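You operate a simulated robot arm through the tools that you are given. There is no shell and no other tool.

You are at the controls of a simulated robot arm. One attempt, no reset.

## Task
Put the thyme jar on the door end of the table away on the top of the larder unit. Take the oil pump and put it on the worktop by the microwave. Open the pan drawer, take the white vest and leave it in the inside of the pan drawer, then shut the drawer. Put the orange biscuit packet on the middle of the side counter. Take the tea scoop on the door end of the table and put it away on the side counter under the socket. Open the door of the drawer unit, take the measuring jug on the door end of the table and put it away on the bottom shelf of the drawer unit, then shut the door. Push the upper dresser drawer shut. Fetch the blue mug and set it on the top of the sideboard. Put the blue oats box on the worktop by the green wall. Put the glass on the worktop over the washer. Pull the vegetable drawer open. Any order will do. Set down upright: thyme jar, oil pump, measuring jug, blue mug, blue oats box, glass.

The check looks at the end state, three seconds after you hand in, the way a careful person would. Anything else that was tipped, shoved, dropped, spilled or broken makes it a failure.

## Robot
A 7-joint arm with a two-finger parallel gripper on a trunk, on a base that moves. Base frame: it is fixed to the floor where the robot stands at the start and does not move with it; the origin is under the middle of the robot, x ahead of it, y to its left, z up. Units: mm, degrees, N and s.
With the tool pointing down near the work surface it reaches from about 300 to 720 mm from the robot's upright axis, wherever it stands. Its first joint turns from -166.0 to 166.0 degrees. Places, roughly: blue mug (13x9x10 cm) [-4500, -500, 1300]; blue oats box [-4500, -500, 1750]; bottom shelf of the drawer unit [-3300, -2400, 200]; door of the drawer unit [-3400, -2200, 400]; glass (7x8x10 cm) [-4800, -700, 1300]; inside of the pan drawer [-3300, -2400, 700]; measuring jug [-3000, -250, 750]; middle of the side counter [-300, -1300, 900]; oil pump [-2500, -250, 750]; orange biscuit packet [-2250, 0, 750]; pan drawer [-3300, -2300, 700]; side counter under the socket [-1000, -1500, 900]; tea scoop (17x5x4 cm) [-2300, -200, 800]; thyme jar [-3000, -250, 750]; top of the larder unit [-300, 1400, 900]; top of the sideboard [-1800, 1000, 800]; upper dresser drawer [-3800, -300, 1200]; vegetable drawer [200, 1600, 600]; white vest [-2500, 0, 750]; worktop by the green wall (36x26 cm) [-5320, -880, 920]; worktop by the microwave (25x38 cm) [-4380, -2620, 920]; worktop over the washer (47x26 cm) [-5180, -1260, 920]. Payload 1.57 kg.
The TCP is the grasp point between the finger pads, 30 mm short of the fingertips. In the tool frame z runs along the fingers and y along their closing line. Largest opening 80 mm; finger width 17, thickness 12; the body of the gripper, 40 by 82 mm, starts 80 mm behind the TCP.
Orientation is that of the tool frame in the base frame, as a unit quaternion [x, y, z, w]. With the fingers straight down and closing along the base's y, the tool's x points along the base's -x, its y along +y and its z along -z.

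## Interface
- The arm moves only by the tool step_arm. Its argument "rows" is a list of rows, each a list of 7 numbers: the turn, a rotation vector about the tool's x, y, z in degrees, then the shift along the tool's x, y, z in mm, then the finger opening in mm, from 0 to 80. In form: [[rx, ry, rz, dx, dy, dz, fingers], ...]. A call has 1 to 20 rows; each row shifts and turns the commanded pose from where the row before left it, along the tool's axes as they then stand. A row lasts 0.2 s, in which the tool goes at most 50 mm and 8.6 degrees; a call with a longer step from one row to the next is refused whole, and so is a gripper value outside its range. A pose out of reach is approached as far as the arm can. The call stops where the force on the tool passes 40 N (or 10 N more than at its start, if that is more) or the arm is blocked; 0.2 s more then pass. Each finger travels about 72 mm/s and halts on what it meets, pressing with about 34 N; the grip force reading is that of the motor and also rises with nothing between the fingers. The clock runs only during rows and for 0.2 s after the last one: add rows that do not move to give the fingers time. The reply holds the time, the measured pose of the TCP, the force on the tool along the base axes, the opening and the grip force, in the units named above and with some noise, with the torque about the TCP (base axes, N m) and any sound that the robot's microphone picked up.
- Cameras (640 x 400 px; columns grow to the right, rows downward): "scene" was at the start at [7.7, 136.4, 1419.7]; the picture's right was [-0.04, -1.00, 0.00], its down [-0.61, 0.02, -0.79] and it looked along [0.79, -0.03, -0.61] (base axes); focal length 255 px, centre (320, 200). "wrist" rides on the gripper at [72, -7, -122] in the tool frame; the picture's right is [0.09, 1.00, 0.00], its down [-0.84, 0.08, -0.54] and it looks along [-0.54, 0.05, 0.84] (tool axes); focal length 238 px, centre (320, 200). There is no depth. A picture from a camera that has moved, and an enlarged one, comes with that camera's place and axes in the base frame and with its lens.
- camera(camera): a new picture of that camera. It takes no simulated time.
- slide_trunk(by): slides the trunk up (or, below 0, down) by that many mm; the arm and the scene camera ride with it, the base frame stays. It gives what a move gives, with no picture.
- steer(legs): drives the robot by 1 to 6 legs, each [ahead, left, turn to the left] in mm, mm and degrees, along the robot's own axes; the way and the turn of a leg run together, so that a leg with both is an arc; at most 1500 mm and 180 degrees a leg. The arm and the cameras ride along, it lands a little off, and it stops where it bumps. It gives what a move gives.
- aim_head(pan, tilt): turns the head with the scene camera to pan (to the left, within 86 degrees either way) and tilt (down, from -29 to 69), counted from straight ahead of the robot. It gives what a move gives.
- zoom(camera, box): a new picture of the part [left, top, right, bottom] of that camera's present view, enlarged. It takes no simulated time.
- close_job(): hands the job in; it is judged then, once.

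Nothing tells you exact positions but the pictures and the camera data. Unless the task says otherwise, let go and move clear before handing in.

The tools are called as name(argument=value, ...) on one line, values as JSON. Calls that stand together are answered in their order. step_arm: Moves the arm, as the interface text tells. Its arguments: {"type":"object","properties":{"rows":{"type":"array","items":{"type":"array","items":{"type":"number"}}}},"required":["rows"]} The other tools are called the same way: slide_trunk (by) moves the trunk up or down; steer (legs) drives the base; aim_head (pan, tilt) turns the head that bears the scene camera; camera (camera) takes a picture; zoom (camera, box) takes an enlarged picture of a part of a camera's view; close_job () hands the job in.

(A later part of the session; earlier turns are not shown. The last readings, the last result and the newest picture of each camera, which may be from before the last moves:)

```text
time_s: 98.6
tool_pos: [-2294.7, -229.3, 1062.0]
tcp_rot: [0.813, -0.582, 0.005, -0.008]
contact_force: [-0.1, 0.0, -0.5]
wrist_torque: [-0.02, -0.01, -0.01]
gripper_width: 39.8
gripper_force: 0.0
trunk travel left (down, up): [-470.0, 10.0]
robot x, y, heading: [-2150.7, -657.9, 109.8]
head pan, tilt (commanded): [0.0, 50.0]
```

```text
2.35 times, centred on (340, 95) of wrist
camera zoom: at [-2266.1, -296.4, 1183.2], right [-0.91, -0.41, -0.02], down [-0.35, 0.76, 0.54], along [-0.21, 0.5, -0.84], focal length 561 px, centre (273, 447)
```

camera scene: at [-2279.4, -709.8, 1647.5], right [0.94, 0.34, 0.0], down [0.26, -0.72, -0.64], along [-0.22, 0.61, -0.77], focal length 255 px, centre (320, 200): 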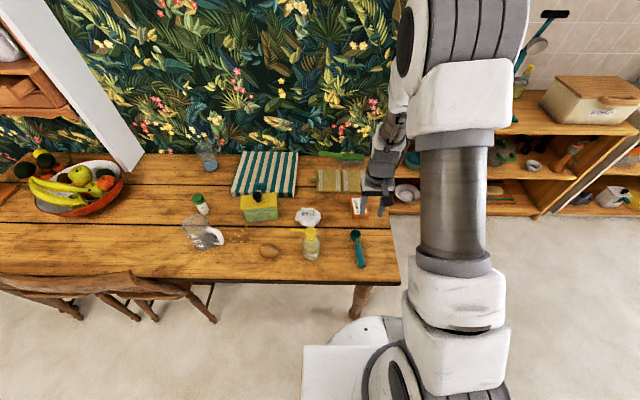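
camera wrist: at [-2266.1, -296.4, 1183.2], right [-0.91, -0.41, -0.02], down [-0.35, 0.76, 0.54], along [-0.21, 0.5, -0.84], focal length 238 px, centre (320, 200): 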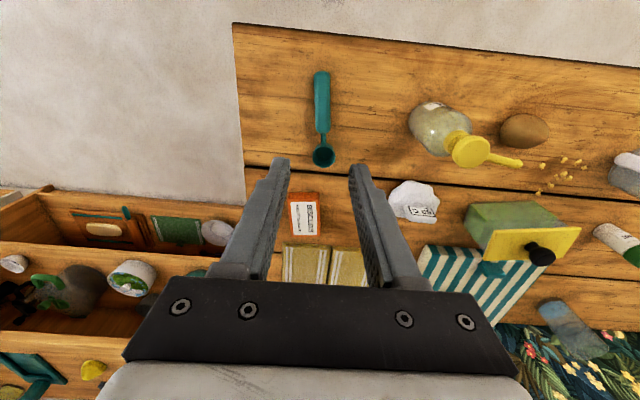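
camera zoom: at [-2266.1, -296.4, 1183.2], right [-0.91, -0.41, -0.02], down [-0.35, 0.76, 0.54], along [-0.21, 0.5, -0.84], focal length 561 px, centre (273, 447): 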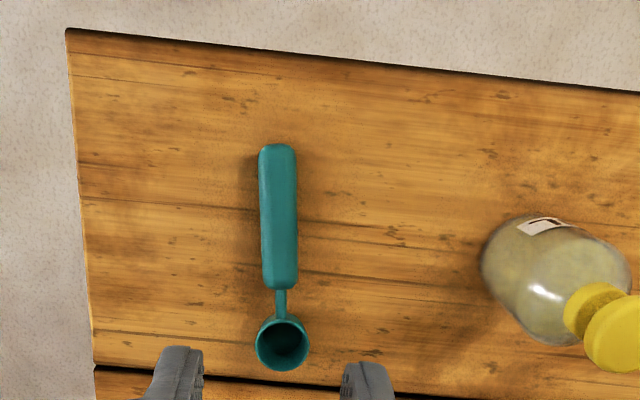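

The table top comes out at z≈760 and the scoop handle centre near (-2300, -217). I align over it and descend most of the way.

step_arm(rows=[[-1.0, 0, -6.8, -15, 1, 0, 60], [0, 0, 0, 0, 0, 50, 60], [0, 0, 0, 0, 0, 50, 60], [0, 0, 0, 0, 0, 50, 60], [0, 0, 0, 0, 0, 50, 60], [0, 0, 0, 0, 0, 30, 60]])

camera(camera="wrist")

```text
time_s: 100.0
tool_pos: [-2299.1, -214.9, 830.2]
tcp_rot: [0.846, -0.533, -0.001, -0.001]
contact_force: [-0.2, 0.5, 0.5]
wrist_torque: [-0.03, 0.0, 0.02]
gripper_width: 60.0
gripper_force: 0.1
trunk travel left (down, up): [-470.0, 10.0]
robot x, y, heading: [-2151.6, -660.9, 109.6]
head pan, tilt (commanded): [0.0, 50.0]
```

```text
taken
camera wrist: at [-2261.2, -277.2, 952.1], right [-0.86, -0.51, 0.0], down [-0.43, 0.72, 0.54], along [-0.28, 0.47, -0.84], focal length 238 px, centre (320, 200)
```

wrist: 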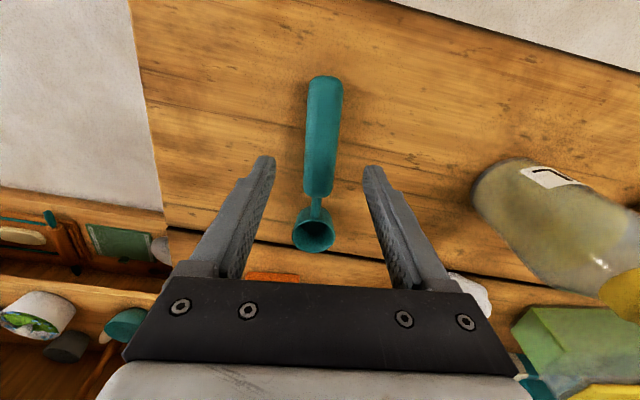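

step_arm(rows=[[0, 0, 0, 0, 0, 20, 60], [0, 0, 0, 0, 0, 10, 60], [0, 0, 0, 0, 0, 4, 60], [0, 0, 0, 0, 0, 0, 60]])

camera(camera="wrist")

```text
time_s: 101.0
tool_pos: [-2298.1, -215.4, 797.0]
tcp_rot: [0.846, -0.533, 0.0, -0.002]
contact_force: [-0.2, -0.2, -0.3]
wrist_torque: [0.0, 0.0, -0.01]
gripper_width: 59.8
gripper_force: 0.1
trunk travel left (down, up): [-470.0, 10.0]
robot x, y, heading: [-2150.2, -661.7, 110.0]
head pan, tilt (commanded): [0.0, 50.0]
```

```text
taken
camera wrist: at [-2261.5, -277.4, 918.7], right [-0.86, -0.51, 0.0], down [-0.43, 0.72, 0.54], along [-0.28, 0.47, -0.84], focal length 238 px, centre (320, 200)
```

wrist: 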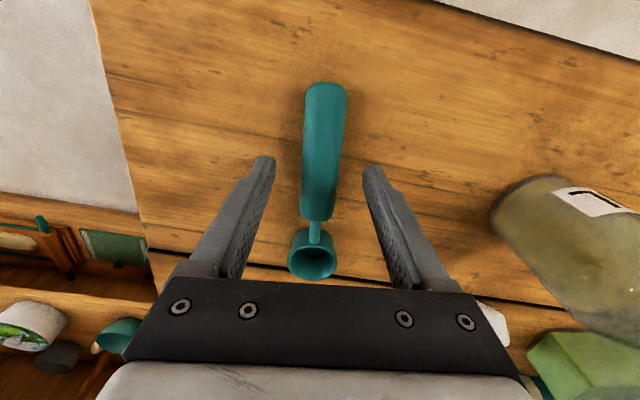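

step_arm(rows=[[0, 0, 0, 0, 0, 2, 60], [0, 0, 0, 0, 0, 1, 60], [0, 0, 0, 0, 0, 0, 60]])

step_arm(rows=[[0, 0, 0, 0, 0, 0, 0], [0, 0, 0, 0, 0, 0, 0], [0, 0, 0, 0, 0, 0, 0], [0, 0, 0, 0, 0, 0, 0]])

```text
time_s: 101.8
tool_pos: [-2299.4, -215.0, 796.2]
tcp_rot: [0.846, -0.533, -0.001, -0.001]
contact_force: [0.3, 0.6, -0.1]
wrist_torque: [0.01, 0.01, -0.02]
gripper_width: 60.1
gripper_force: 0.1
trunk travel left (down, up): [-470.0, 10.0]
robot x, y, heading: [-2148.7, -662.4, 109.6]
head pan, tilt (commanded): [0.0, 50.0]
```

```text
time_s: 102.8
tool_pos: [-2299.8, -216.1, 793.9]
tcp_rot: [0.846, -0.534, 0.0, -0.001]
contact_force: [-0.5, 0.2, -0.8]
wrist_torque: [-0.01, -0.01, 0.03]
gripper_width: 25.0
gripper_force: 33.6
trunk travel left (down, up): [-470.0, 10.0]
robot x, y, heading: [-2150.9, -656.4, 109.9]
head pan, tilt (commanded): [0.0, 50.0]
```

Gripped with 25 mm between the pads. I lift the scoop and check it.

step_arm(rows=[[0, 0, 0, 0, 0, -20, 0], [0, 0, 0, 0, 0, -40, 0], [0, 0, 0, 0, 0, -50, 0], [0, 0, 0, 0, 0, -50, 0], [0, 0, 0, 0, 0, -50, 0], [0, 0, 0, 0, 0, -40, 0]])

camera(camera="wrist")

camera(camera="scene")

```text
time_s: 104.2
tool_pos: [-2300.3, -216.4, 1044.4]
tcp_rot: [0.847, -0.532, 0.0, -0.001]
contact_force: [-0.5, -0.9, 0.5]
wrist_torque: [0.03, -0.02, -0.02]
gripper_width: 0.2
gripper_force: 21.2
trunk travel left (down, up): [-470.0, 10.0]
robot x, y, heading: [-2152.7, -661.8, 109.6]
head pan, tilt (commanded): [0.0, 50.0]
```

```text
taken
camera wrist: at [-2263.0, -278.5, 1165.8], right [-0.86, -0.51, 0.0], down [-0.43, 0.72, 0.54], along [-0.28, 0.47, -0.84], focal length 238 px, centre (320, 200)
```

wrist: 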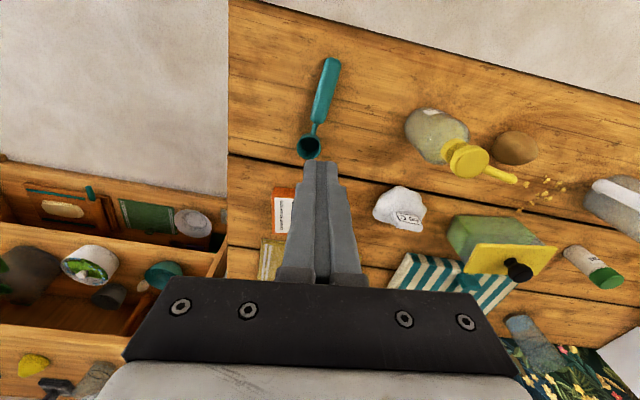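

```text
taken
camera scene: at [-2279.2, -710.1, 1647.4], right [0.94, 0.34, 0.0], down [0.26, -0.72, -0.64], along [-0.22, 0.6, -0.77], focal length 255 px, centre (320, 200)
```

scene: 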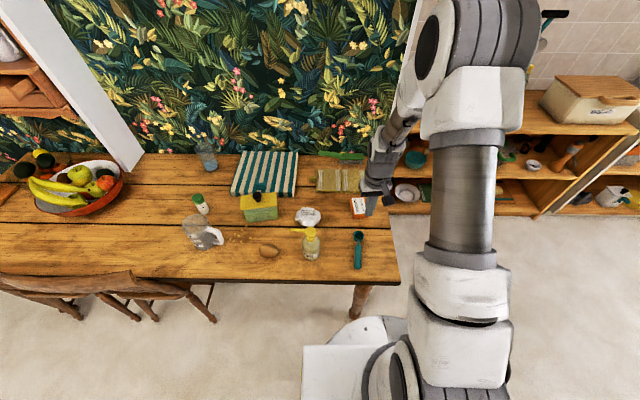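

The fingers closed too shallow and slipped off; the scoop stayed on the table, slightly turned. I realign and go lower this time.

step_arm(rows=[[0, 0, 5.8, -2, 6, 0, 60], [0, 0, 5.8, 0, 0, 0, 60], [0, 0, 0, 0, 0, 50, 60], [0, 0, 0, 0, 0, 50, 60], [0, 0, 0, 0, 0, 50, 60], [0, 0, 0, 0, 0, 50, 60], [0, 0, 0, 0, 0, 40, 60], [0, 0, 0, 0, 0, 10, 60], [0, 0, 0, 0, 0, 3, 60], [0, 0, 0, 0, 0, 0, 60]])

camera(camera="wrist")

```text
time_s: 106.4
tool_pos: [-2304.8, -214.8, 792.7]
tcp_rot: [0.788, -0.616, 0.0, -0.001]
contact_force: [1.2, -0.4, 0.0]
wrist_torque: [0.0, 0.01, -0.01]
gripper_width: 59.8
gripper_force: 0.1
trunk travel left (down, up): [-470.0, 10.0]
robot x, y, heading: [-2149.9, -658.7, 109.7]
head pan, tilt (commanded): [0.0, 50.0]
```

```text
taken
camera wrist: at [-2280.6, -283.5, 913.6], right [-0.94, -0.33, 0.0], down [-0.28, 0.79, 0.54], along [-0.18, 0.51, -0.84], focal length 238 px, centre (320, 200)
```

wrist: 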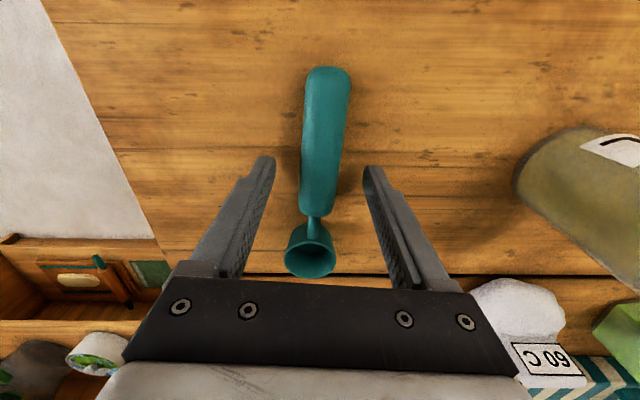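

step_arm(rows=[[0, 0, 0, -8, 0, 2, 60], [0, 0, 0, 0, 0, 2, 60], [0, 0, 0, 0, 0, 2, 60], [0, 0, 0, 0, 0, 2, 60]])

step_arm(rows=[[0, 0, 0, 0, 0, 2, 60], [0, 0, 0, 0, 0, 2, 60]])

camera(camera="wrist")

```text
time_s: 107.4
tool_pos: [-2307.6, -208.3, 783.2]
tcp_rot: [0.788, -0.616, 0.001, -0.001]
contact_force: [0.3, 0.9, 1.3]
wrist_torque: [0.0, 0.01, 0.02]
gripper_width: 60.0
gripper_force: 0.0
trunk travel left (down, up): [-470.0, 10.0]
robot x, y, heading: [-2152.0, -658.8, 109.8]
head pan, tilt (commanded): [0.0, 50.0]
```

```text
time_s: 108.0
tool_pos: [-2307.1, -207.5, 779.1]
tcp_rot: [0.788, -0.616, 0.0, 0.0]
contact_force: [0.3, -2.0, 6.1]
wrist_torque: [-0.2, 0.19, 0.06]
gripper_width: 60.1
gripper_force: 0.1
trunk travel left (down, up): [-470.0, 10.0]
robot x, y, heading: [-2151.6, -656.0, 109.8]
head pan, tilt (commanded): [0.0, 50.0]
```

```text
taken
camera wrist: at [-2283.4, -276.1, 901.9], right [-0.94, -0.33, 0.0], down [-0.28, 0.79, 0.54], along [-0.18, 0.51, -0.84], focal length 238 px, centre (320, 200)
```

wrist: 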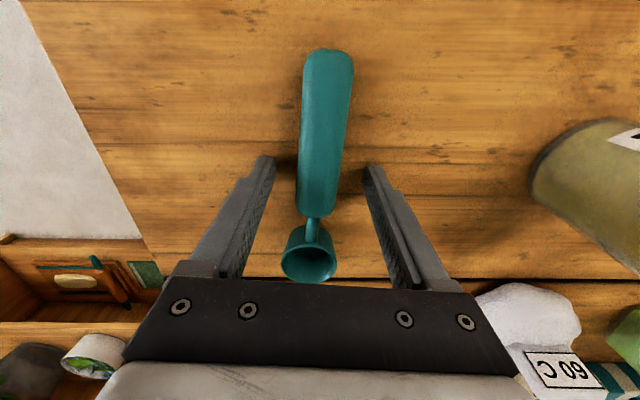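

step_arm(rows=[[0, 0, 0, 4, 0, -3, 60], [0, 0, 0, 0, 0, 0, 0], [0, 0, 0, 0, 0, 0, 0], [0, 0, 0, 0, 0, 0, 0], [0, 0, 0, 0, 0, 0, 0]])

step_arm(rows=[[0, 0, 0, 0, 0, -20, 0], [0, 0, 0, 0, 0, -40, 0], [0, 0, 0, 0, 0, -50, 0], [0, 0, 0, 0, 0, -50, 0], [0, 0, 0, 0, 0, -50, 0], [0, 0, 0, 0, 0, -50, 0]])

camera(camera="wrist")

```text
time_s: 109.2
tool_pos: [-2305.6, -212.9, 782.0]
tcp_rot: [0.788, -0.615, 0.0, 0.0]
contact_force: [-0.1, -0.1, 0.2]
wrist_torque: [0.0, -0.01, 0.0]
gripper_width: 24.7
gripper_force: 33.8
trunk travel left (down, up): [-470.0, 10.0]
robot x, y, heading: [-2148.5, -660.5, 109.7]
head pan, tilt (commanded): [0.0, 50.0]
```

```text
time_s: 110.6
tool_pos: [-2305.0, -213.9, 1045.5]
tcp_rot: [0.787, -0.617, 0.001, 0.0]
contact_force: [-0.8, -1.1, -0.8]
wrist_torque: [0.01, 0.0, -0.08]
gripper_width: 24.9
gripper_force: 33.5
trunk travel left (down, up): [-470.0, 10.0]
robot x, y, heading: [-2149.0, -660.8, 109.9]
head pan, tilt (commanded): [0.0, 50.0]
```

```text
taken
camera wrist: at [-2281.4, -282.3, 1167.2], right [-0.94, -0.33, 0.0], down [-0.28, 0.79, 0.54], along [-0.18, 0.51, -0.84], focal length 238 px, centre (320, 200)
```

wrist: 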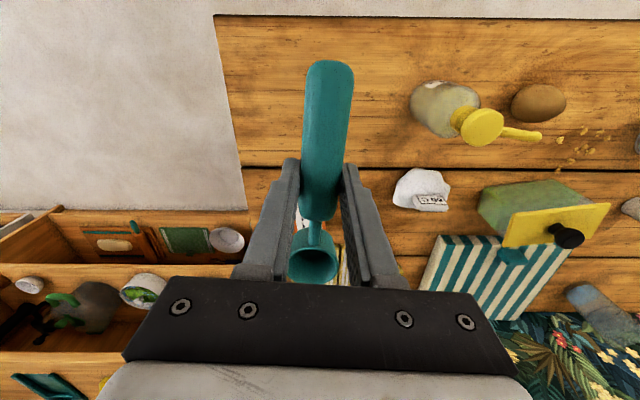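

The scoop is held and the table top is at z≈749. I back off, turn to the side counter and look at the spot under the socket.

steer(legs=[[-150, 0, 0], [0, 0, -180], [150, 800, 0]])

aim_head(pan=0, tilt=40)

camera(camera="scene")

```text
time_s: 128.0
tool_pos: [-1085.4, -1006.0, 1044.0]
tcp_rot: [0.571, 0.821, -0.002, 0.0]
contact_force: [0.0, -0.4, -0.1]
wrist_torque: [0.0, -0.02, -0.03]
gripper_width: 24.8
gripper_force: 34.2
trunk travel left (down, up): [-470.0, 10.0]
robot x, y, heading: [-1288.9, -579.7, -63.9]
head pan, tilt (commanded): [0.0, 50.0]
```

```text
time_s: 128.8
tool_pos: [-1086.1, -1005.6, 1044.4]
tcp_rot: [0.573, 0.819, -0.002, 0.001]
contact_force: [-0.5, 0.6, 0.4]
wrist_torque: [0.03, -0.01, 0.0]
gripper_width: 24.8
gripper_force: 33.8
trunk travel left (down, up): [-470.0, 10.0]
robot x, y, heading: [-1288.9, -579.3, -64.1]
head pan, tilt (commanded): [0.0, 40.0]
```

```text
taken
camera scene: at [-1159.9, -521.6, 1661.6], right [-0.9, -0.44, 0.0], down [-0.28, 0.58, -0.77], along [0.34, -0.69, -0.64], focal length 255 px, centre (320, 200)
```

scene: 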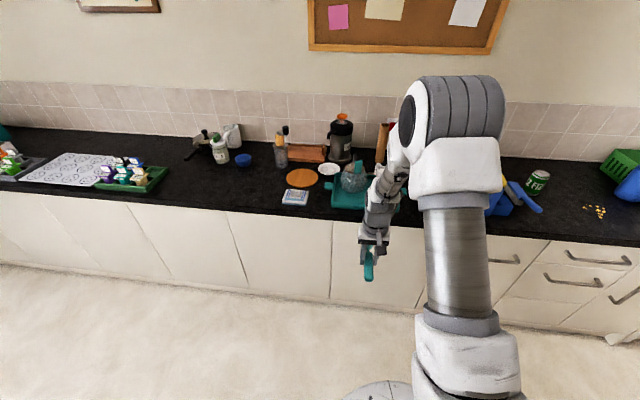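

zoom(camera="scene", box=[220, 90, 460, 230])

steer(legs=[[0, 350, -7]])

camera(camera="scene")

```text
2.67 times, centred on (340, 160) of scene
camera zoom: at [-1159.9, -521.6, 1661.6], right [-0.9, -0.44, 0.0], down [-0.28, 0.58, -0.77], along [0.34, -0.69, -0.64], focal length 681 px, centre (267, 307)
```

zoom: 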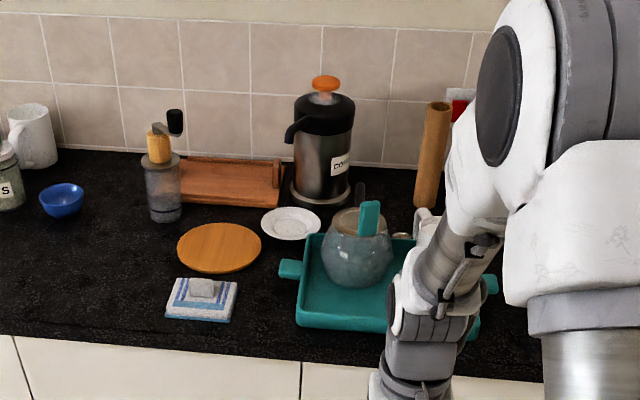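

```text
time_s: 132.0
tool_pos: [-814.4, -891.5, 1044.3]
tcp_rot: [0.622, 0.783, -0.001, 0.001]
contact_force: [0.1, 0.4, -0.4]
wrist_torque: [-0.01, 0.01, -0.01]
gripper_width: 25.0
gripper_force: 33.8
trunk travel left (down, up): [-470.0, 10.0]
robot x, y, heading: [-961.4, -442.0, -70.8]
head pan, tilt (commanded): [0.0, 40.0]
```

```text
taken
camera scene: at [-827.3, -403.0, 1661.6], right [-0.95, -0.32, 0.0], down [-0.21, 0.61, -0.77], along [0.25, -0.72, -0.64], focal length 255 px, centre (320, 200)
```

scene: 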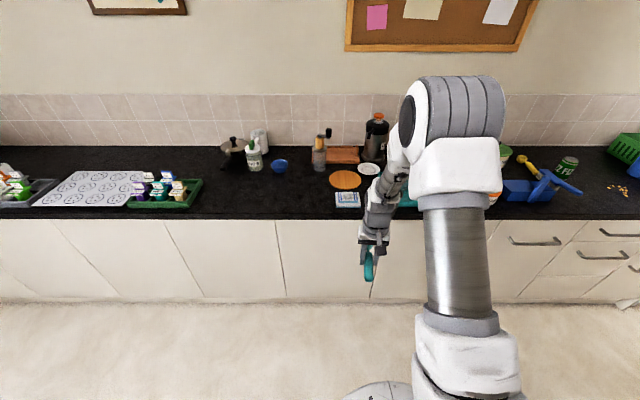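

steer(legs=[[0, -720, 1.5]])

aim_head(pan=20, tilt=40)

camera(camera="scene")

zoom(camera="scene", box=[200, 80, 440, 230])

```text
time_s: 137.8
tool_pos: [-1484.7, -1127.8, 1044.5]
tcp_rot: [0.616, 0.788, -0.001, 0.001]
contact_force: [-0.4, -0.3, -0.5]
wrist_torque: [-0.01, 0.02, 0.01]
gripper_width: 25.0
gripper_force: 33.9
trunk travel left (down, up): [-470.0, 10.0]
robot x, y, heading: [-1641.9, -685.2, -70.2]
head pan, tilt (commanded): [0.0, 40.0]
```

```text
time_s: 138.6
tool_pos: [-1483.7, -1127.9, 1044.7]
tcp_rot: [0.616, 0.788, -0.001, 0.0]
contact_force: [0.0, 0.1, -0.3]
wrist_torque: [0.0, -0.01, -0.05]
gripper_width: 24.8
gripper_force: 33.8
trunk travel left (down, up): [-470.0, 10.0]
robot x, y, heading: [-1640.5, -682.7, -69.9]
head pan, tilt (commanded): [20.0, 40.0]
```

```text
taken
camera scene: at [-1480.1, -624.3, 1661.6], right [-0.77, -0.64, 0.0], down [-0.41, 0.49, -0.77], along [0.49, -0.59, -0.64], focal length 255 px, centre (320, 200)
```

scene: 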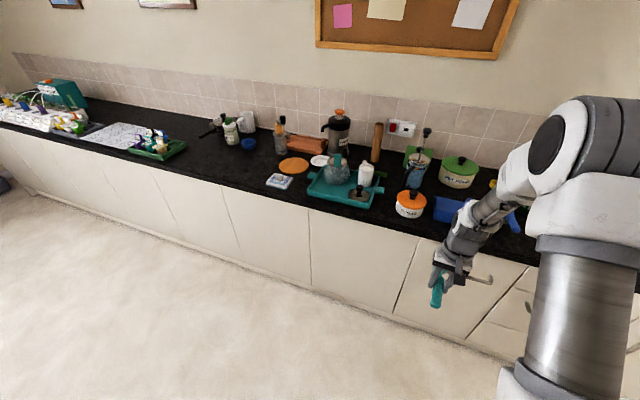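

```text
2.67 times, centred on (320, 155) of scene
camera zoom: at [-1480.1, -624.3, 1661.6], right [-0.77, -0.64, 0.0], down [-0.41, 0.49, -0.77], along [0.49, -0.59, -0.64], focal length 681 px, centre (320, 320)
```

zoom: 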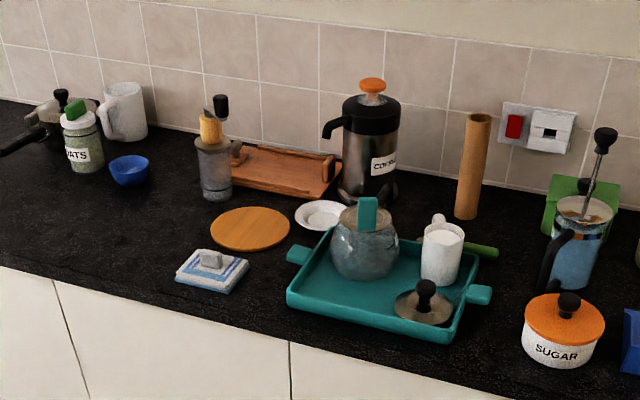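

zoom(camera="scene", box=[290, 110, 450, 230])

zoom(camera="scene", box=[300, 150, 390, 215])

```text
3.33 times, centred on (370, 170) of scene
camera zoom: at [-1480.1, -624.3, 1661.6], right [-0.77, -0.64, 0.0], down [-0.41, 0.49, -0.77], along [0.49, -0.59, -0.64], focal length 851 px, centre (153, 300)
```

zoom: 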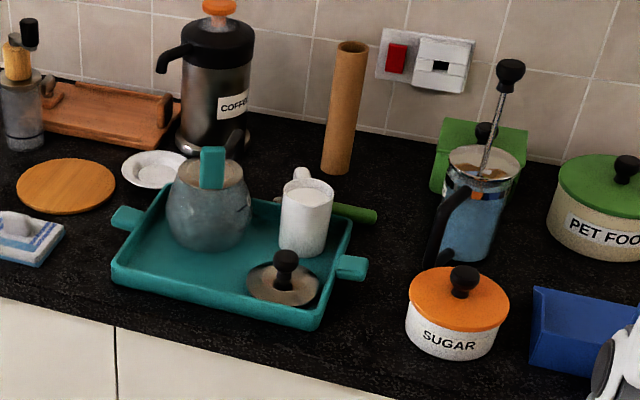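

```text
6.15 times, centred on (345, 182) of scene
camera zoom: at [-1480.1, -624.3, 1661.6], right [-0.77, -0.64, 0.0], down [-0.41, 0.49, -0.77], along [0.49, -0.59, -0.64], focal length 1572 px, centre (166, 308)
```

zoom: 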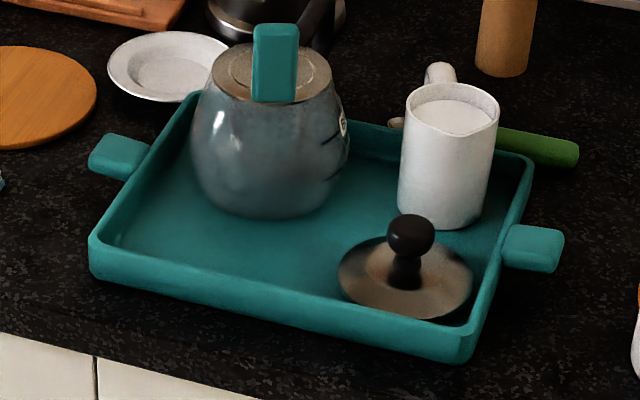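

The gap between the teal tray and the French press lies right under the socket; that is where the scoop goes. I raise the arm, align, and drive up to the counter.

step_arm(rows=[[0, 0, -5, 0, 0, -50, 0], [0, 0, 0, 0, 0, -50, 0], [0, 0, 0, 0, 0, -20, 0]])

steer(legs=[[0, 202, -1]])

steer(legs=[[300, 0, 0]])

aim_head(pan=0, tilt=50)

camera(camera="scene")

camera(camera="wrist")

```text
time_s: 139.4
tool_pos: [-1485.1, -1130.2, 1164.5]
tcp_rot: [0.581, 0.814, -0.001, 0.0]
contact_force: [-0.4, -0.1, -0.5]
wrist_torque: [0.02, 0.01, -0.01]
gripper_width: 25.0
gripper_force: 34.1
trunk travel left (down, up): [-470.0, 10.0]
robot x, y, heading: [-1638.3, -685.3, -70.1]
head pan, tilt (commanded): [20.0, 40.0]
```

```text
time_s: 141.6
tool_pos: [-1297.9, -1062.6, 1162.6]
tcp_rot: [0.587, 0.809, -0.002, 0.001]
contact_force: [-0.9, -0.5, -0.7]
wrist_torque: [-0.01, -0.03, -0.02]
gripper_width: 24.8
gripper_force: 34.1
trunk travel left (down, up): [-470.0, 10.0]
robot x, y, heading: [-1445.7, -614.1, -71.0]
head pan, tilt (commanded): [20.0, 40.0]
```

```text
time_s: 144.1
tool_pos: [-1205.6, -1343.1, 1163.9]
tcp_rot: [0.589, 0.808, -0.001, 0.001]
contact_force: [0.3, -0.6, -0.1]
wrist_torque: [0.03, -0.02, -0.02]
gripper_width: 24.8
gripper_force: 33.8
trunk travel left (down, up): [-470.0, 10.0]
robot x, y, heading: [-1350.2, -892.0, -71.4]
head pan, tilt (commanded): [20.0, 40.0]
```

```text
time_s: 144.9
tool_pos: [-1205.3, -1343.3, 1164.2]
tcp_rot: [0.589, 0.808, -0.001, 0.0]
contact_force: [0.0, 0.0, -0.7]
wrist_torque: [0.01, -0.01, 0.01]
gripper_width: 24.8
gripper_force: 34.2
trunk travel left (down, up): [-470.0, 10.0]
robot x, y, heading: [-1355.0, -891.7, -71.5]
head pan, tilt (commanded): [0.0, 50.0]
```

```text
taken
camera scene: at [-1218.3, -844.4, 1647.5], right [-0.95, -0.32, 0.0], down [-0.25, 0.73, -0.64], along [0.21, -0.61, -0.77], focal length 255 px, centre (320, 200)
```

scene: 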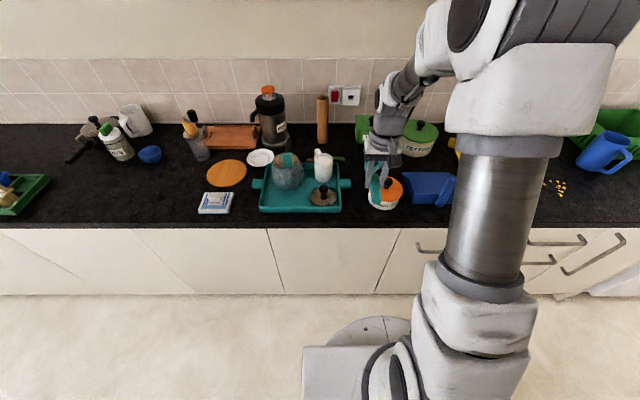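

```text
taken
camera wrist: at [-1233.7, -1276.8, 1285.7], right [0.92, 0.39, 0.0], down [0.33, -0.77, 0.54], along [0.21, -0.5, -0.84], focal length 238 px, centre (320, 200)
```

wrist: 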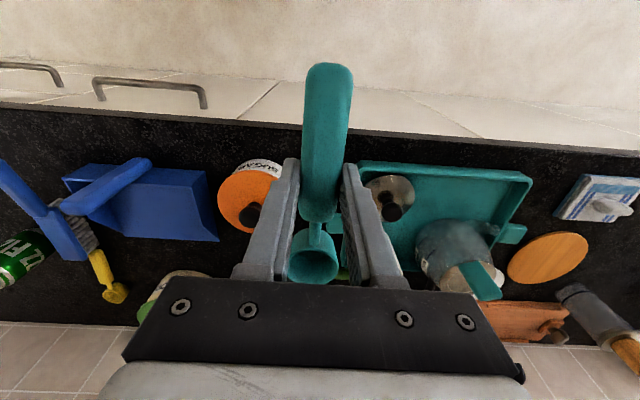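

steer(legs=[[100, 0, 0]])

camera(camera="wrist")

camera(camera="scene")

```text
time_s: 146.2
tool_pos: [-1174.5, -1439.9, 1164.4]
tcp_rot: [0.59, 0.807, 0.0, 0.0]
contact_force: [-1.0, -0.2, -0.4]
wrist_torque: [0.04, 0.0, 0.0]
gripper_width: 24.8
gripper_force: 34.1
trunk travel left (down, up): [-470.0, 10.0]
robot x, y, heading: [-1317.9, -990.2, -71.7]
head pan, tilt (commanded): [0.0, 50.0]
```

```text
taken
camera wrist: at [-1202.0, -1373.3, 1285.6], right [0.92, 0.39, 0.0], down [0.33, -0.77, 0.54], along [0.21, -0.5, -0.84], focal length 238 px, centre (320, 200)
```

wrist: 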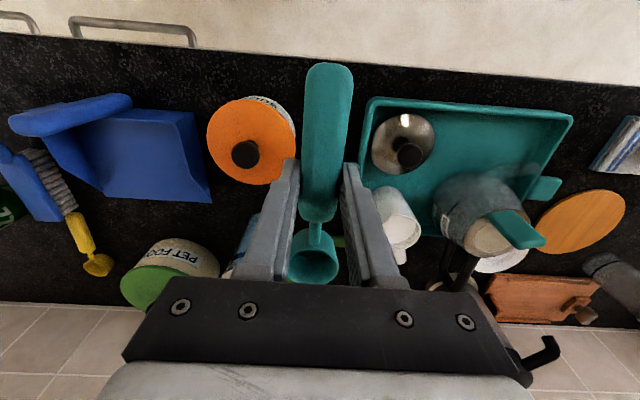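

```text
taken
camera scene: at [-1185.9, -941.1, 1647.4], right [-0.95, -0.32, 0.0], down [-0.24, 0.73, -0.64], along [0.2, -0.61, -0.77], focal length 255 px, centre (320, 200)
```

scene: 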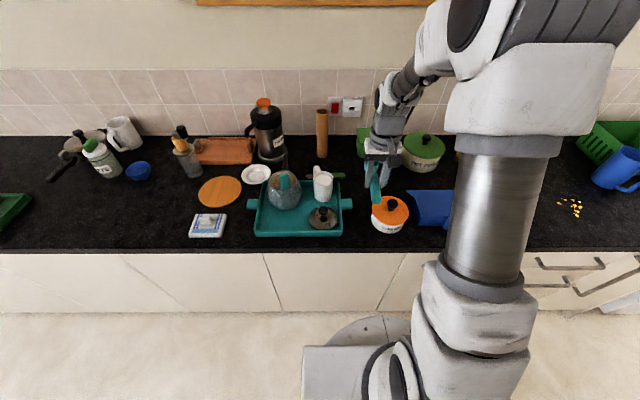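

step_arm(rows=[[0, 0, 0, -36, 0, 0, 0], [0, 0, 0, -36, 0, 0, 0], [0, 0, 0, -35, 0, 0, 0], [0, 0, 0, 0, 0, 50, 0], [0, 0, 0, 0, 0, 50, 0], [0, 0, 0, 0, 0, 50, 0], [0, 0, 0, 0, 0, 40, 0], [0, 0, 0, 0, 0, 0, 0]])

camera(camera="wrist")

camera(camera="scene")

```text
time_s: 148.0
tool_pos: [-1141.5, -1540.4, 974.3]
tcp_rot: [0.591, 0.807, -0.002, 0.0]
contact_force: [-0.6, 0.0, -1.2]
wrist_torque: [0.01, -0.02, 0.0]
gripper_width: 24.8
gripper_force: 34.2
trunk travel left (down, up): [-470.0, 10.0]
robot x, y, heading: [-1317.5, -987.0, -71.4]
head pan, tilt (commanded): [0.0, 50.0]
```

```text
taken
camera wrist: at [-1169.0, -1474.1, 1095.3], right [0.92, 0.39, 0.0], down [0.33, -0.77, 0.54], along [0.21, -0.5, -0.84], focal length 238 px, centre (320, 200)
```

wrist: 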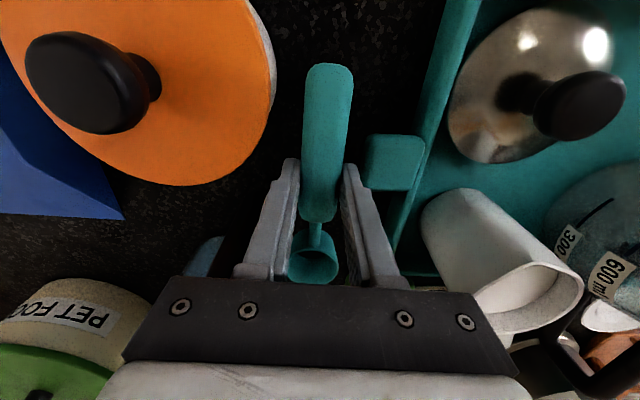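

```text
taken
camera scene: at [-1186.0, -940.7, 1647.4], right [-0.95, -0.32, 0.0], down [-0.24, 0.73, -0.64], along [0.2, -0.61, -0.77], focal length 255 px, centre (320, 200)
```

scene: 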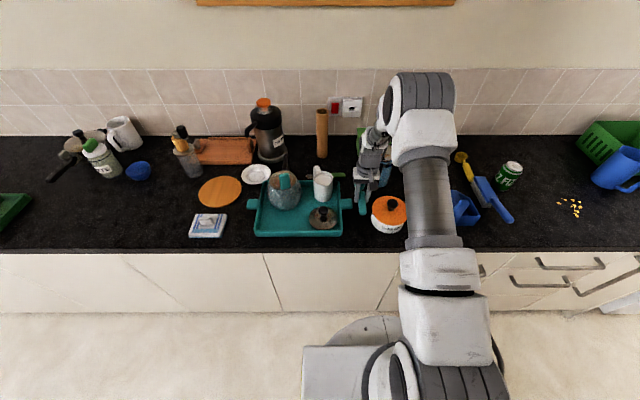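

step_arm(rows=[[0, 0, 0, 0, 0, 30, 0], [0, 0, 0, 0, 0, 20, 0], [0, 0, 0, 0, 0, 8, 0], [0, 0, 0, 0, 0, 0, 0]])

camera(camera="wrist")

```text
time_s: 148.7
tool_pos: [-1140.0, -1541.3, 930.1]
tcp_rot: [0.59, 0.808, -0.003, 0.003]
contact_force: [-4.5, 10.6, 24.1]
wrist_torque: [0.66, -0.16, 0.18]
gripper_width: 25.3
gripper_force: 34.3
trunk travel left (down, up): [-470.0, 10.0]
robot x, y, heading: [-1320.3, -989.0, -71.6]
head pan, tilt (commanded): [0.0, 50.0]
stopped in row 3: the force on the tool passed its limit at 48 N (the readings are from after the stop); the commanded pose is now the measured one
```

```text
taken
camera wrist: at [-1168.6, -1474.5, 1051.6], right [0.92, 0.39, 0.0], down [0.33, -0.77, 0.55], along [0.21, -0.5, -0.84], focal length 238 px, centre (320, 200)
```

wrist: 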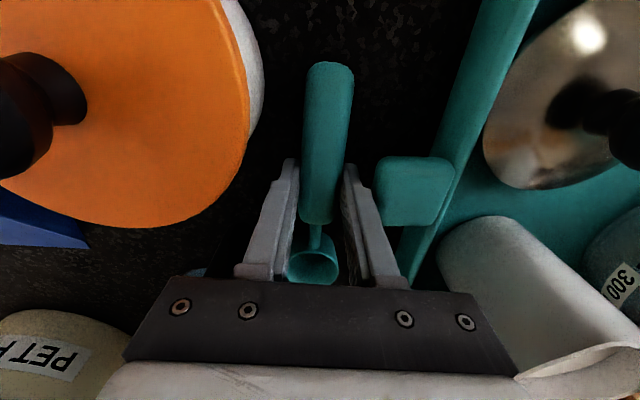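

The scoop has met the counter (top at about z=898). I ease up slightly and open just enough to release between the tray handle and the sugar jar.

step_arm(rows=[[0, 0, 0, 0, 0, -2, 0], [0, 0, 0, 0, 0, 0, 0]])

step_arm(rows=[[0, 0, 0, 0, 0, 0, 34], [0, 0, 0, 0, 0, 0, 36], [0, 0, 0, 0, 0, 0, 36]])

camera(camera="wrist")

```text
time_s: 149.3
tool_pos: [-1139.8, -1542.4, 929.7]
tcp_rot: [0.59, 0.807, -0.004, 0.005]
contact_force: [-1.5, 7.4, 19.8]
wrist_torque: [0.42, -0.03, 0.06]
gripper_width: 25.1
gripper_force: 34.1
trunk travel left (down, up): [-470.0, 10.0]
robot x, y, heading: [-1321.4, -986.0, -71.5]
head pan, tilt (commanded): [0.0, 50.0]
```

```text
time_s: 150.1
tool_pos: [-1141.1, -1543.0, 930.4]
tcp_rot: [0.591, 0.807, -0.003, 0.004]
contact_force: [-9.6, 0.5, 20.5]
wrist_torque: [0.29, 0.02, 0.12]
gripper_width: 29.0
gripper_force: 0.1
trunk travel left (down, up): [-470.0, 10.0]
robot x, y, heading: [-1317.6, -987.2, -71.4]
head pan, tilt (commanded): [0.0, 50.0]
```

```text
taken
camera wrist: at [-1169.8, -1476.2, 1051.4], right [0.92, 0.39, 0.0], down [0.33, -0.77, 0.55], along [0.21, -0.51, -0.83], focal length 238 px, centre (320, 200)
```

wrist: 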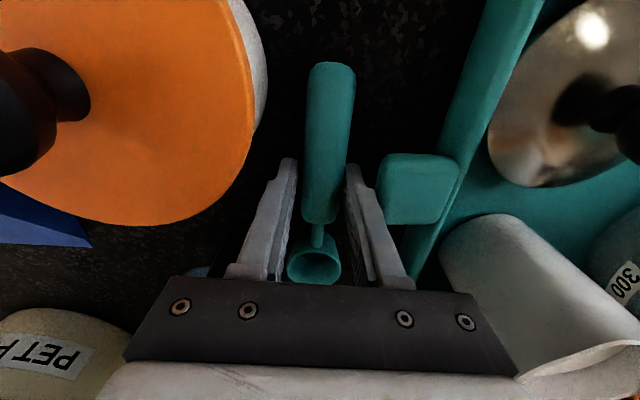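

zoom(camera="wrist", box=[180, 120, 460, 295])

zoom(camera="scene", box=[320, 100, 440, 240])

```text
2.29 times, centred on (320, 208) of wrist
camera zoom: at [-1169.8, -1476.2, 1051.4], right [0.92, 0.39, 0.0], down [0.33, -0.77, 0.55], along [0.21, -0.51, -0.83], focal length 545 px, centre (320, 183)
```

zoom: 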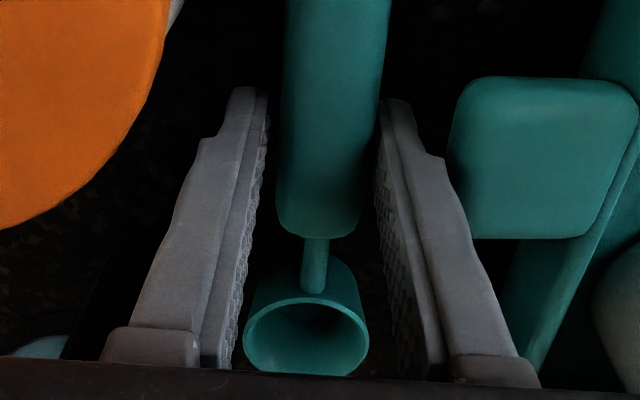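

```text
2.86 times, centred on (380, 170) of scene
camera zoom: at [-1187.6, -938.8, 1647.6], right [-0.95, -0.32, 0.0], down [-0.24, 0.73, -0.64], along [0.2, -0.61, -0.77], focal length 730 px, centre (149, 286)
```

zoom: 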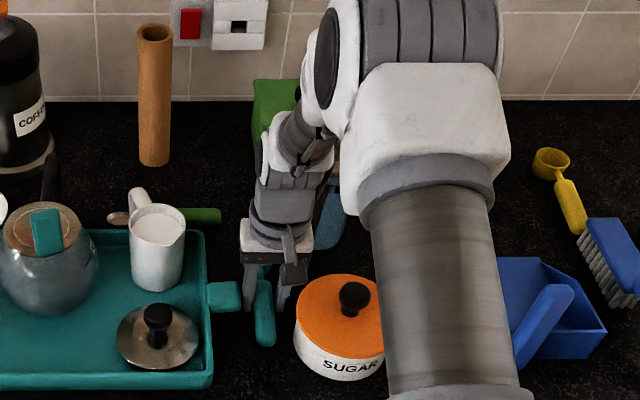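

step_arm(rows=[[0, 0, 0, 0, 0, -3, 30], [0, 0, 0, 0, -2, 0, 30], [0, 0, 0, 0, 0, 0, 30]])

camera(camera="wrist")

```text
time_s: 150.9
tool_pos: [-1141.2, -1544.5, 932.0]
tcp_rot: [0.59, 0.808, -0.002, 0.003]
contact_force: [-0.5, -0.3, 0.6]
wrist_torque: [0.01, 0.0, 0.0]
gripper_width: 30.0
gripper_force: 0.1
trunk travel left (down, up): [-470.0, 10.0]
robot x, y, heading: [-1318.3, -985.7, -71.5]
head pan, tilt (commanded): [0.0, 50.0]
```

```text
taken
camera wrist: at [-1169.4, -1476.9, 1052.8], right [0.92, 0.39, 0.0], down [0.33, -0.77, 0.55], along [0.21, -0.5, -0.84], focal length 238 px, centre (320, 200)
```

wrist: 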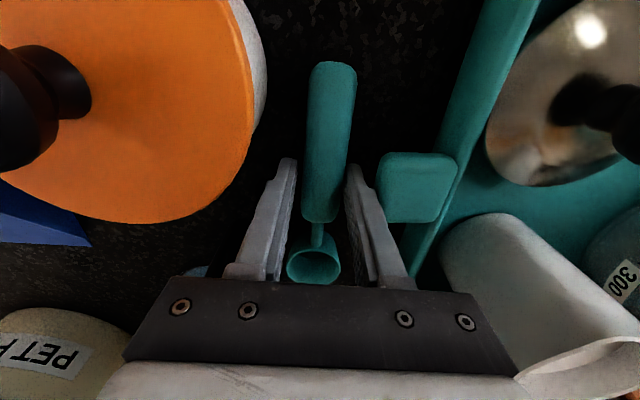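

step_arm(rows=[[0, 0, 0, 0, 0, -10, 31], [0, 0, 0, 0, 0, -20, 31], [0, 0, 0, 0, 0, -40, 31], [0, 0, 0, 0, 0, -50, 31], [0, 0, 0, 0, 0, -50, 31], [0, 0, 0, 0, 0, -30, 31]])

camera(camera="wrist")

```text
time_s: 152.3
tool_pos: [-1141.4, -1539.8, 1133.4]
tcp_rot: [0.589, 0.808, -0.003, 0.001]
contact_force: [0.6, -0.3, 0.6]
wrist_torque: [0.01, 0.01, 0.01]
gripper_width: 31.3
gripper_force: 0.1
trunk travel left (down, up): [-470.0, 10.0]
robot x, y, heading: [-1316.4, -987.0, -71.6]
head pan, tilt (commanded): [0.0, 50.0]
```

```text
taken
camera wrist: at [-1168.2, -1473.1, 1254.6], right [0.92, 0.39, 0.0], down [0.33, -0.77, 0.55], along [0.21, -0.5, -0.84], focal length 238 px, centre (320, 200)
```

wrist: 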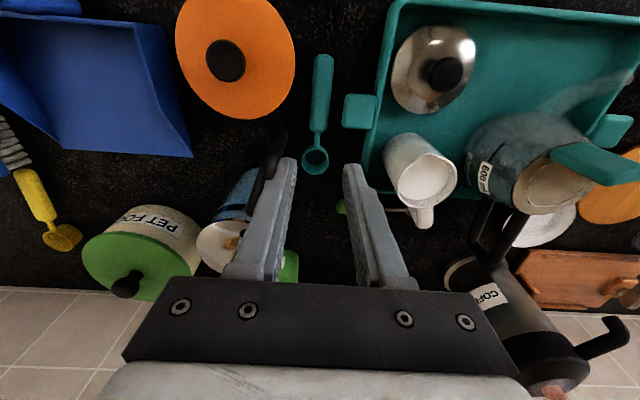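

The scoop lies free between tray and sugar jar. Next comes the biscuit packet: I back off, turn and return to the table.

steer(legs=[[-380, 0, 0], [0, 0, 180], [0, 650, 0]])

step_arm(rows=[[0, 0, 0, 0, 0, 0, 80], [0, 0, 0, 0, 0, 0, 80]])

camera(camera="scene")

camera(camera="wrist")

```text
time_s: 170.7
tool_pos: [-2270.2, -358.2, 1132.4]
tcp_rot: [0.836, -0.549, -0.002, -0.002]
contact_force: [0.4, -0.5, -0.6]
wrist_torque: [0.05, 0.01, -0.01]
gripper_width: 30.9
gripper_force: 0.1
trunk travel left (down, up): [-470.0, 10.0]
robot x, y, heading: [-2037.6, -889.2, 114.0]
head pan, tilt (commanded): [0.0, 50.0]
```

```text
time_s: 171.3
tool_pos: [-2269.8, -357.7, 1132.1]
tcp_rot: [0.836, -0.549, -0.003, -0.002]
contact_force: [0.6, -0.1, -0.2]
wrist_torque: [-0.02, -0.02, -0.02]
gripper_width: 80.2
gripper_force: 0.0
trunk travel left (down, up): [-470.0, 10.0]
robot x, y, heading: [-2035.7, -886.4, 114.0]
head pan, tilt (commanded): [0.0, 50.0]
```

```text
taken
camera scene: at [-2161.9, -950.1, 1647.4], right [0.91, 0.41, 0.0], down [0.31, -0.7, -0.64], along [-0.26, 0.59, -0.77], focal length 255 px, centre (320, 200)
```

scene: 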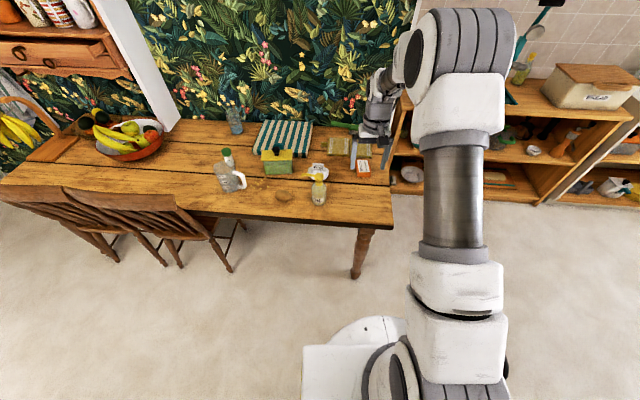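

```text
taken
camera wrist: at [-2234.7, -421.9, 1254.0], right [-0.88, -0.48, 0.0], down [-0.4, 0.73, 0.55], along [-0.26, 0.48, -0.84], focal length 238 px, centre (320, 200)
```

wrist: 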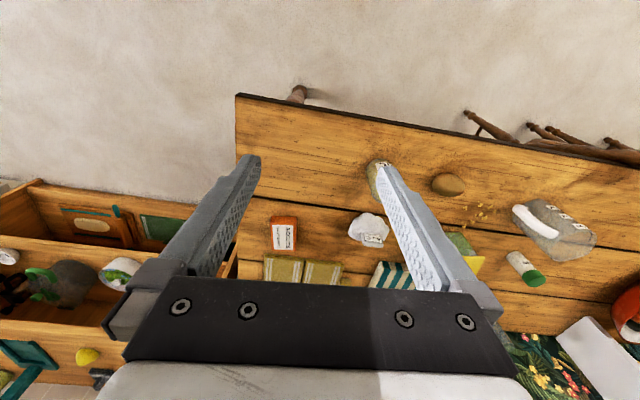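

steer(legs=[[0, 0, -5], [262, 10, 0]])

camera(camera="scene")

camera(camera="wrist")

```text
time_s: 174.2
tool_pos: [-2314.4, -93.7, 1132.0]
tcp_rot: [0.809, -0.587, -0.003, -0.002]
contact_force: [-0.3, 0.4, -0.8]
wrist_torque: [0.02, -0.02, -0.01]
gripper_width: 80.1
gripper_force: 0.1
trunk travel left (down, up): [-470.0, 10.0]
robot x, y, heading: [-2131.1, -643.6, 109.0]
head pan, tilt (commanded): [0.0, 50.0]
```

```text
taken
camera scene: at [-2261.9, -694.0, 1647.4], right [0.95, 0.33, 0.0], down [0.25, -0.72, -0.64], along [-0.21, 0.61, -0.77], focal length 255 px, centre (320, 200)
```

scene: 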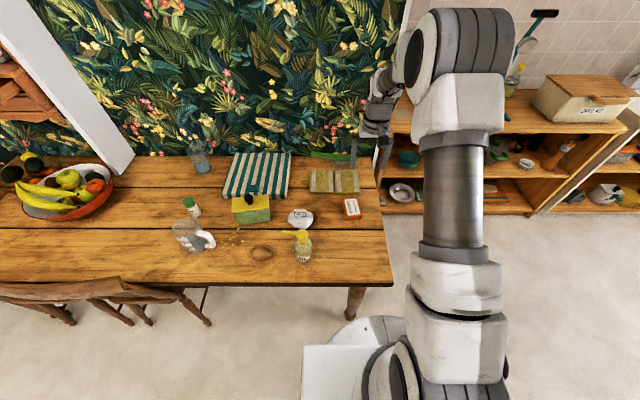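

```text
taken
camera wrist: at [-2286.0, -161.6, 1253.8], right [-0.92, -0.4, 0.0], down [-0.33, 0.77, 0.55], along [-0.22, 0.5, -0.84], focal length 238 px, centre (320, 200)
```

wrist: 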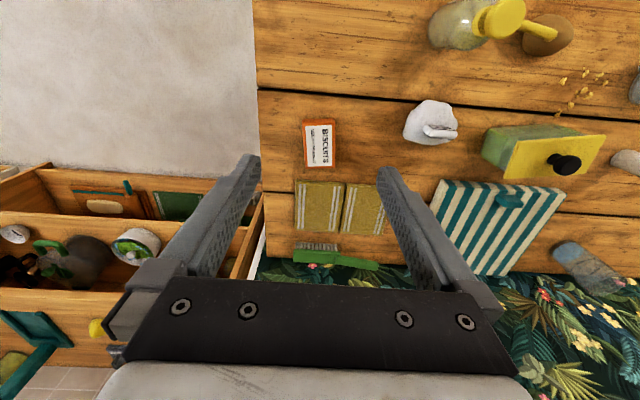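

zoom(camera="wrist", box=[250, 80, 480, 220])

zoom(camera="scene", box=[270, 150, 400, 270])

```text
2.78 times, centred on (365, 150) of wrist
camera zoom: at [-2286.0, -161.6, 1253.8], right [-0.92, -0.4, 0.0], down [-0.33, 0.77, 0.55], along [-0.22, 0.5, -0.84], focal length 663 px, centre (195, 339)
```

zoom: 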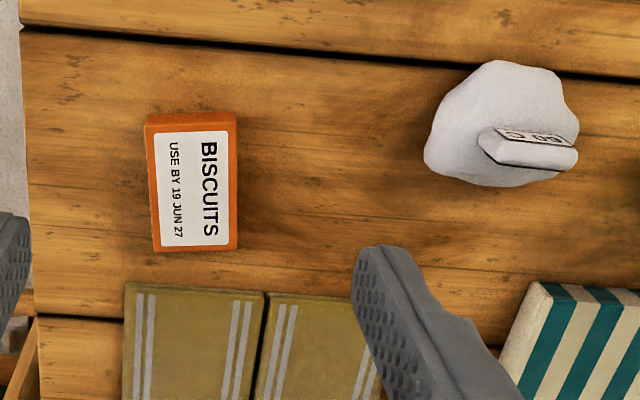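

```text
3.33 times, centred on (335, 210) of scene
camera zoom: at [-2261.9, -694.0, 1647.4], right [0.95, 0.33, 0.0], down [0.25, -0.72, -0.64], along [-0.21, 0.61, -0.77], focal length 851 px, centre (270, 167)
```

zoom: 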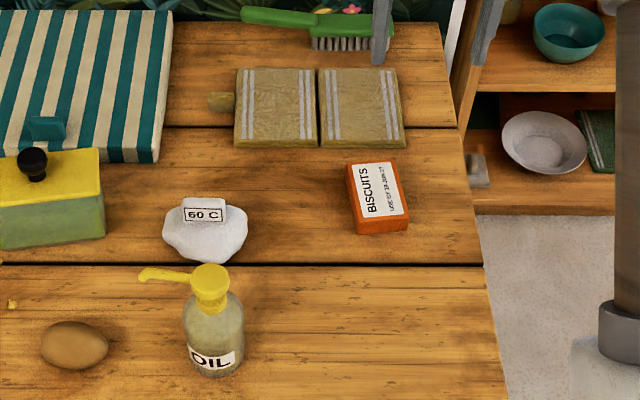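

step_arm(rows=[[0, 0, 0, -49, 6.3, 0, 80], [0, 0, 0, -49, 6.3, 0, 80], [0, 0, 0, 0, 0, 50, 80], [0, 0, 0, 0, 0, 50, 80], [0, 0, 0, 0, 0, 50, 80], [0, 0, 0, 0, 0, 50, 80], [0, 0, 0, 0, 0, 50, 80], [0, 0, 0, 0, 0, 45, 80], [0, 0, 0, 0, 0, 0, 80]])

camera(camera="wrist")

```text
time_s: 176.2
tool_pos: [-2357.3, -4.9, 837.7]
tcp_rot: [0.809, -0.588, -0.003, -0.002]
contact_force: [-0.3, -0.7, 0.3]
wrist_torque: [0.0, 0.04, -0.03]
gripper_width: 80.0
gripper_force: 0.1
trunk travel left (down, up): [-470.0, 10.0]
robot x, y, heading: [-2131.2, -646.2, 108.9]
head pan, tilt (commanded): [0.0, 50.0]
```

```text
taken
camera wrist: at [-2327.0, -72.2, 959.6], right [-0.92, -0.4, 0.0], down [-0.33, 0.77, 0.55], along [-0.22, 0.5, -0.84], focal length 238 px, centre (320, 200)
```

wrist: 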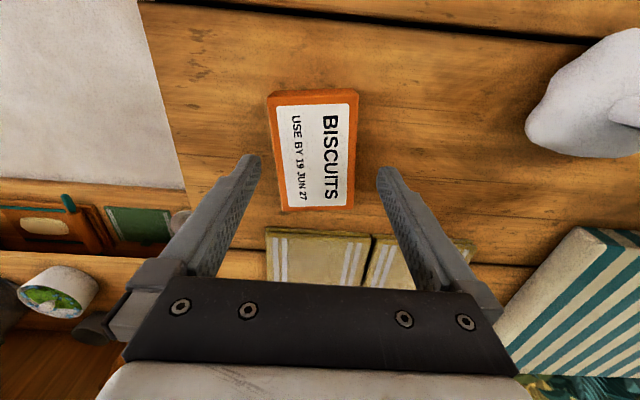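

step_arm(rows=[[0, 0, 0, 0, -3, 30, 80], [0, 0, 0, 0, 0, 20, 80], [0, 0, 0, 0, 0, 4, 80], [0, 0, 0, 0, 0, 0, 40], [0, 0, 0, 0, 0, 0, 40], [0, 0, 0, 0, 0, 0, 40], [0, 0, 0, 0, 0, 0, 40]])

camera(camera="wrist")

```text
time_s: 177.8
tool_pos: [-2351.7, -10.1, 799.4]
tcp_rot: [0.809, -0.587, -0.002, -0.002]
contact_force: [1.2, 0.4, -0.6]
wrist_torque: [-0.05, -0.08, 0.04]
gripper_width: 67.5
gripper_force: 34.0
out of reach, approached as far as the arm can: row 1, 2
trunk travel left (down, up): [-470.0, 10.0]
robot x, y, heading: [-2131.3, -648.2, 108.9]
head pan, tilt (commanded): [0.0, 50.0]
```

```text
taken
camera wrist: at [-2322.7, -77.4, 920.5], right [-0.92, -0.4, 0.0], down [-0.33, 0.77, 0.55], along [-0.22, 0.5, -0.84], focal length 238 px, centre (320, 200)
```

wrist: 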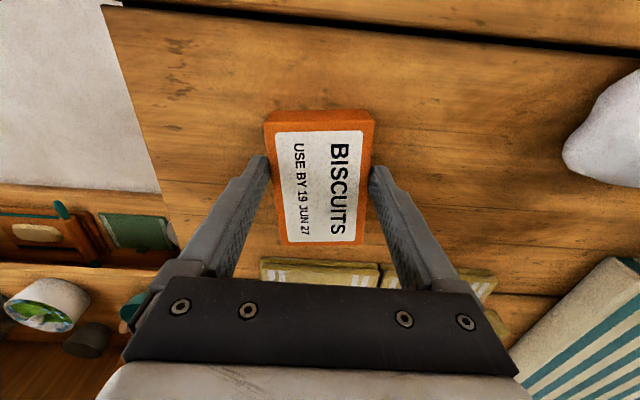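

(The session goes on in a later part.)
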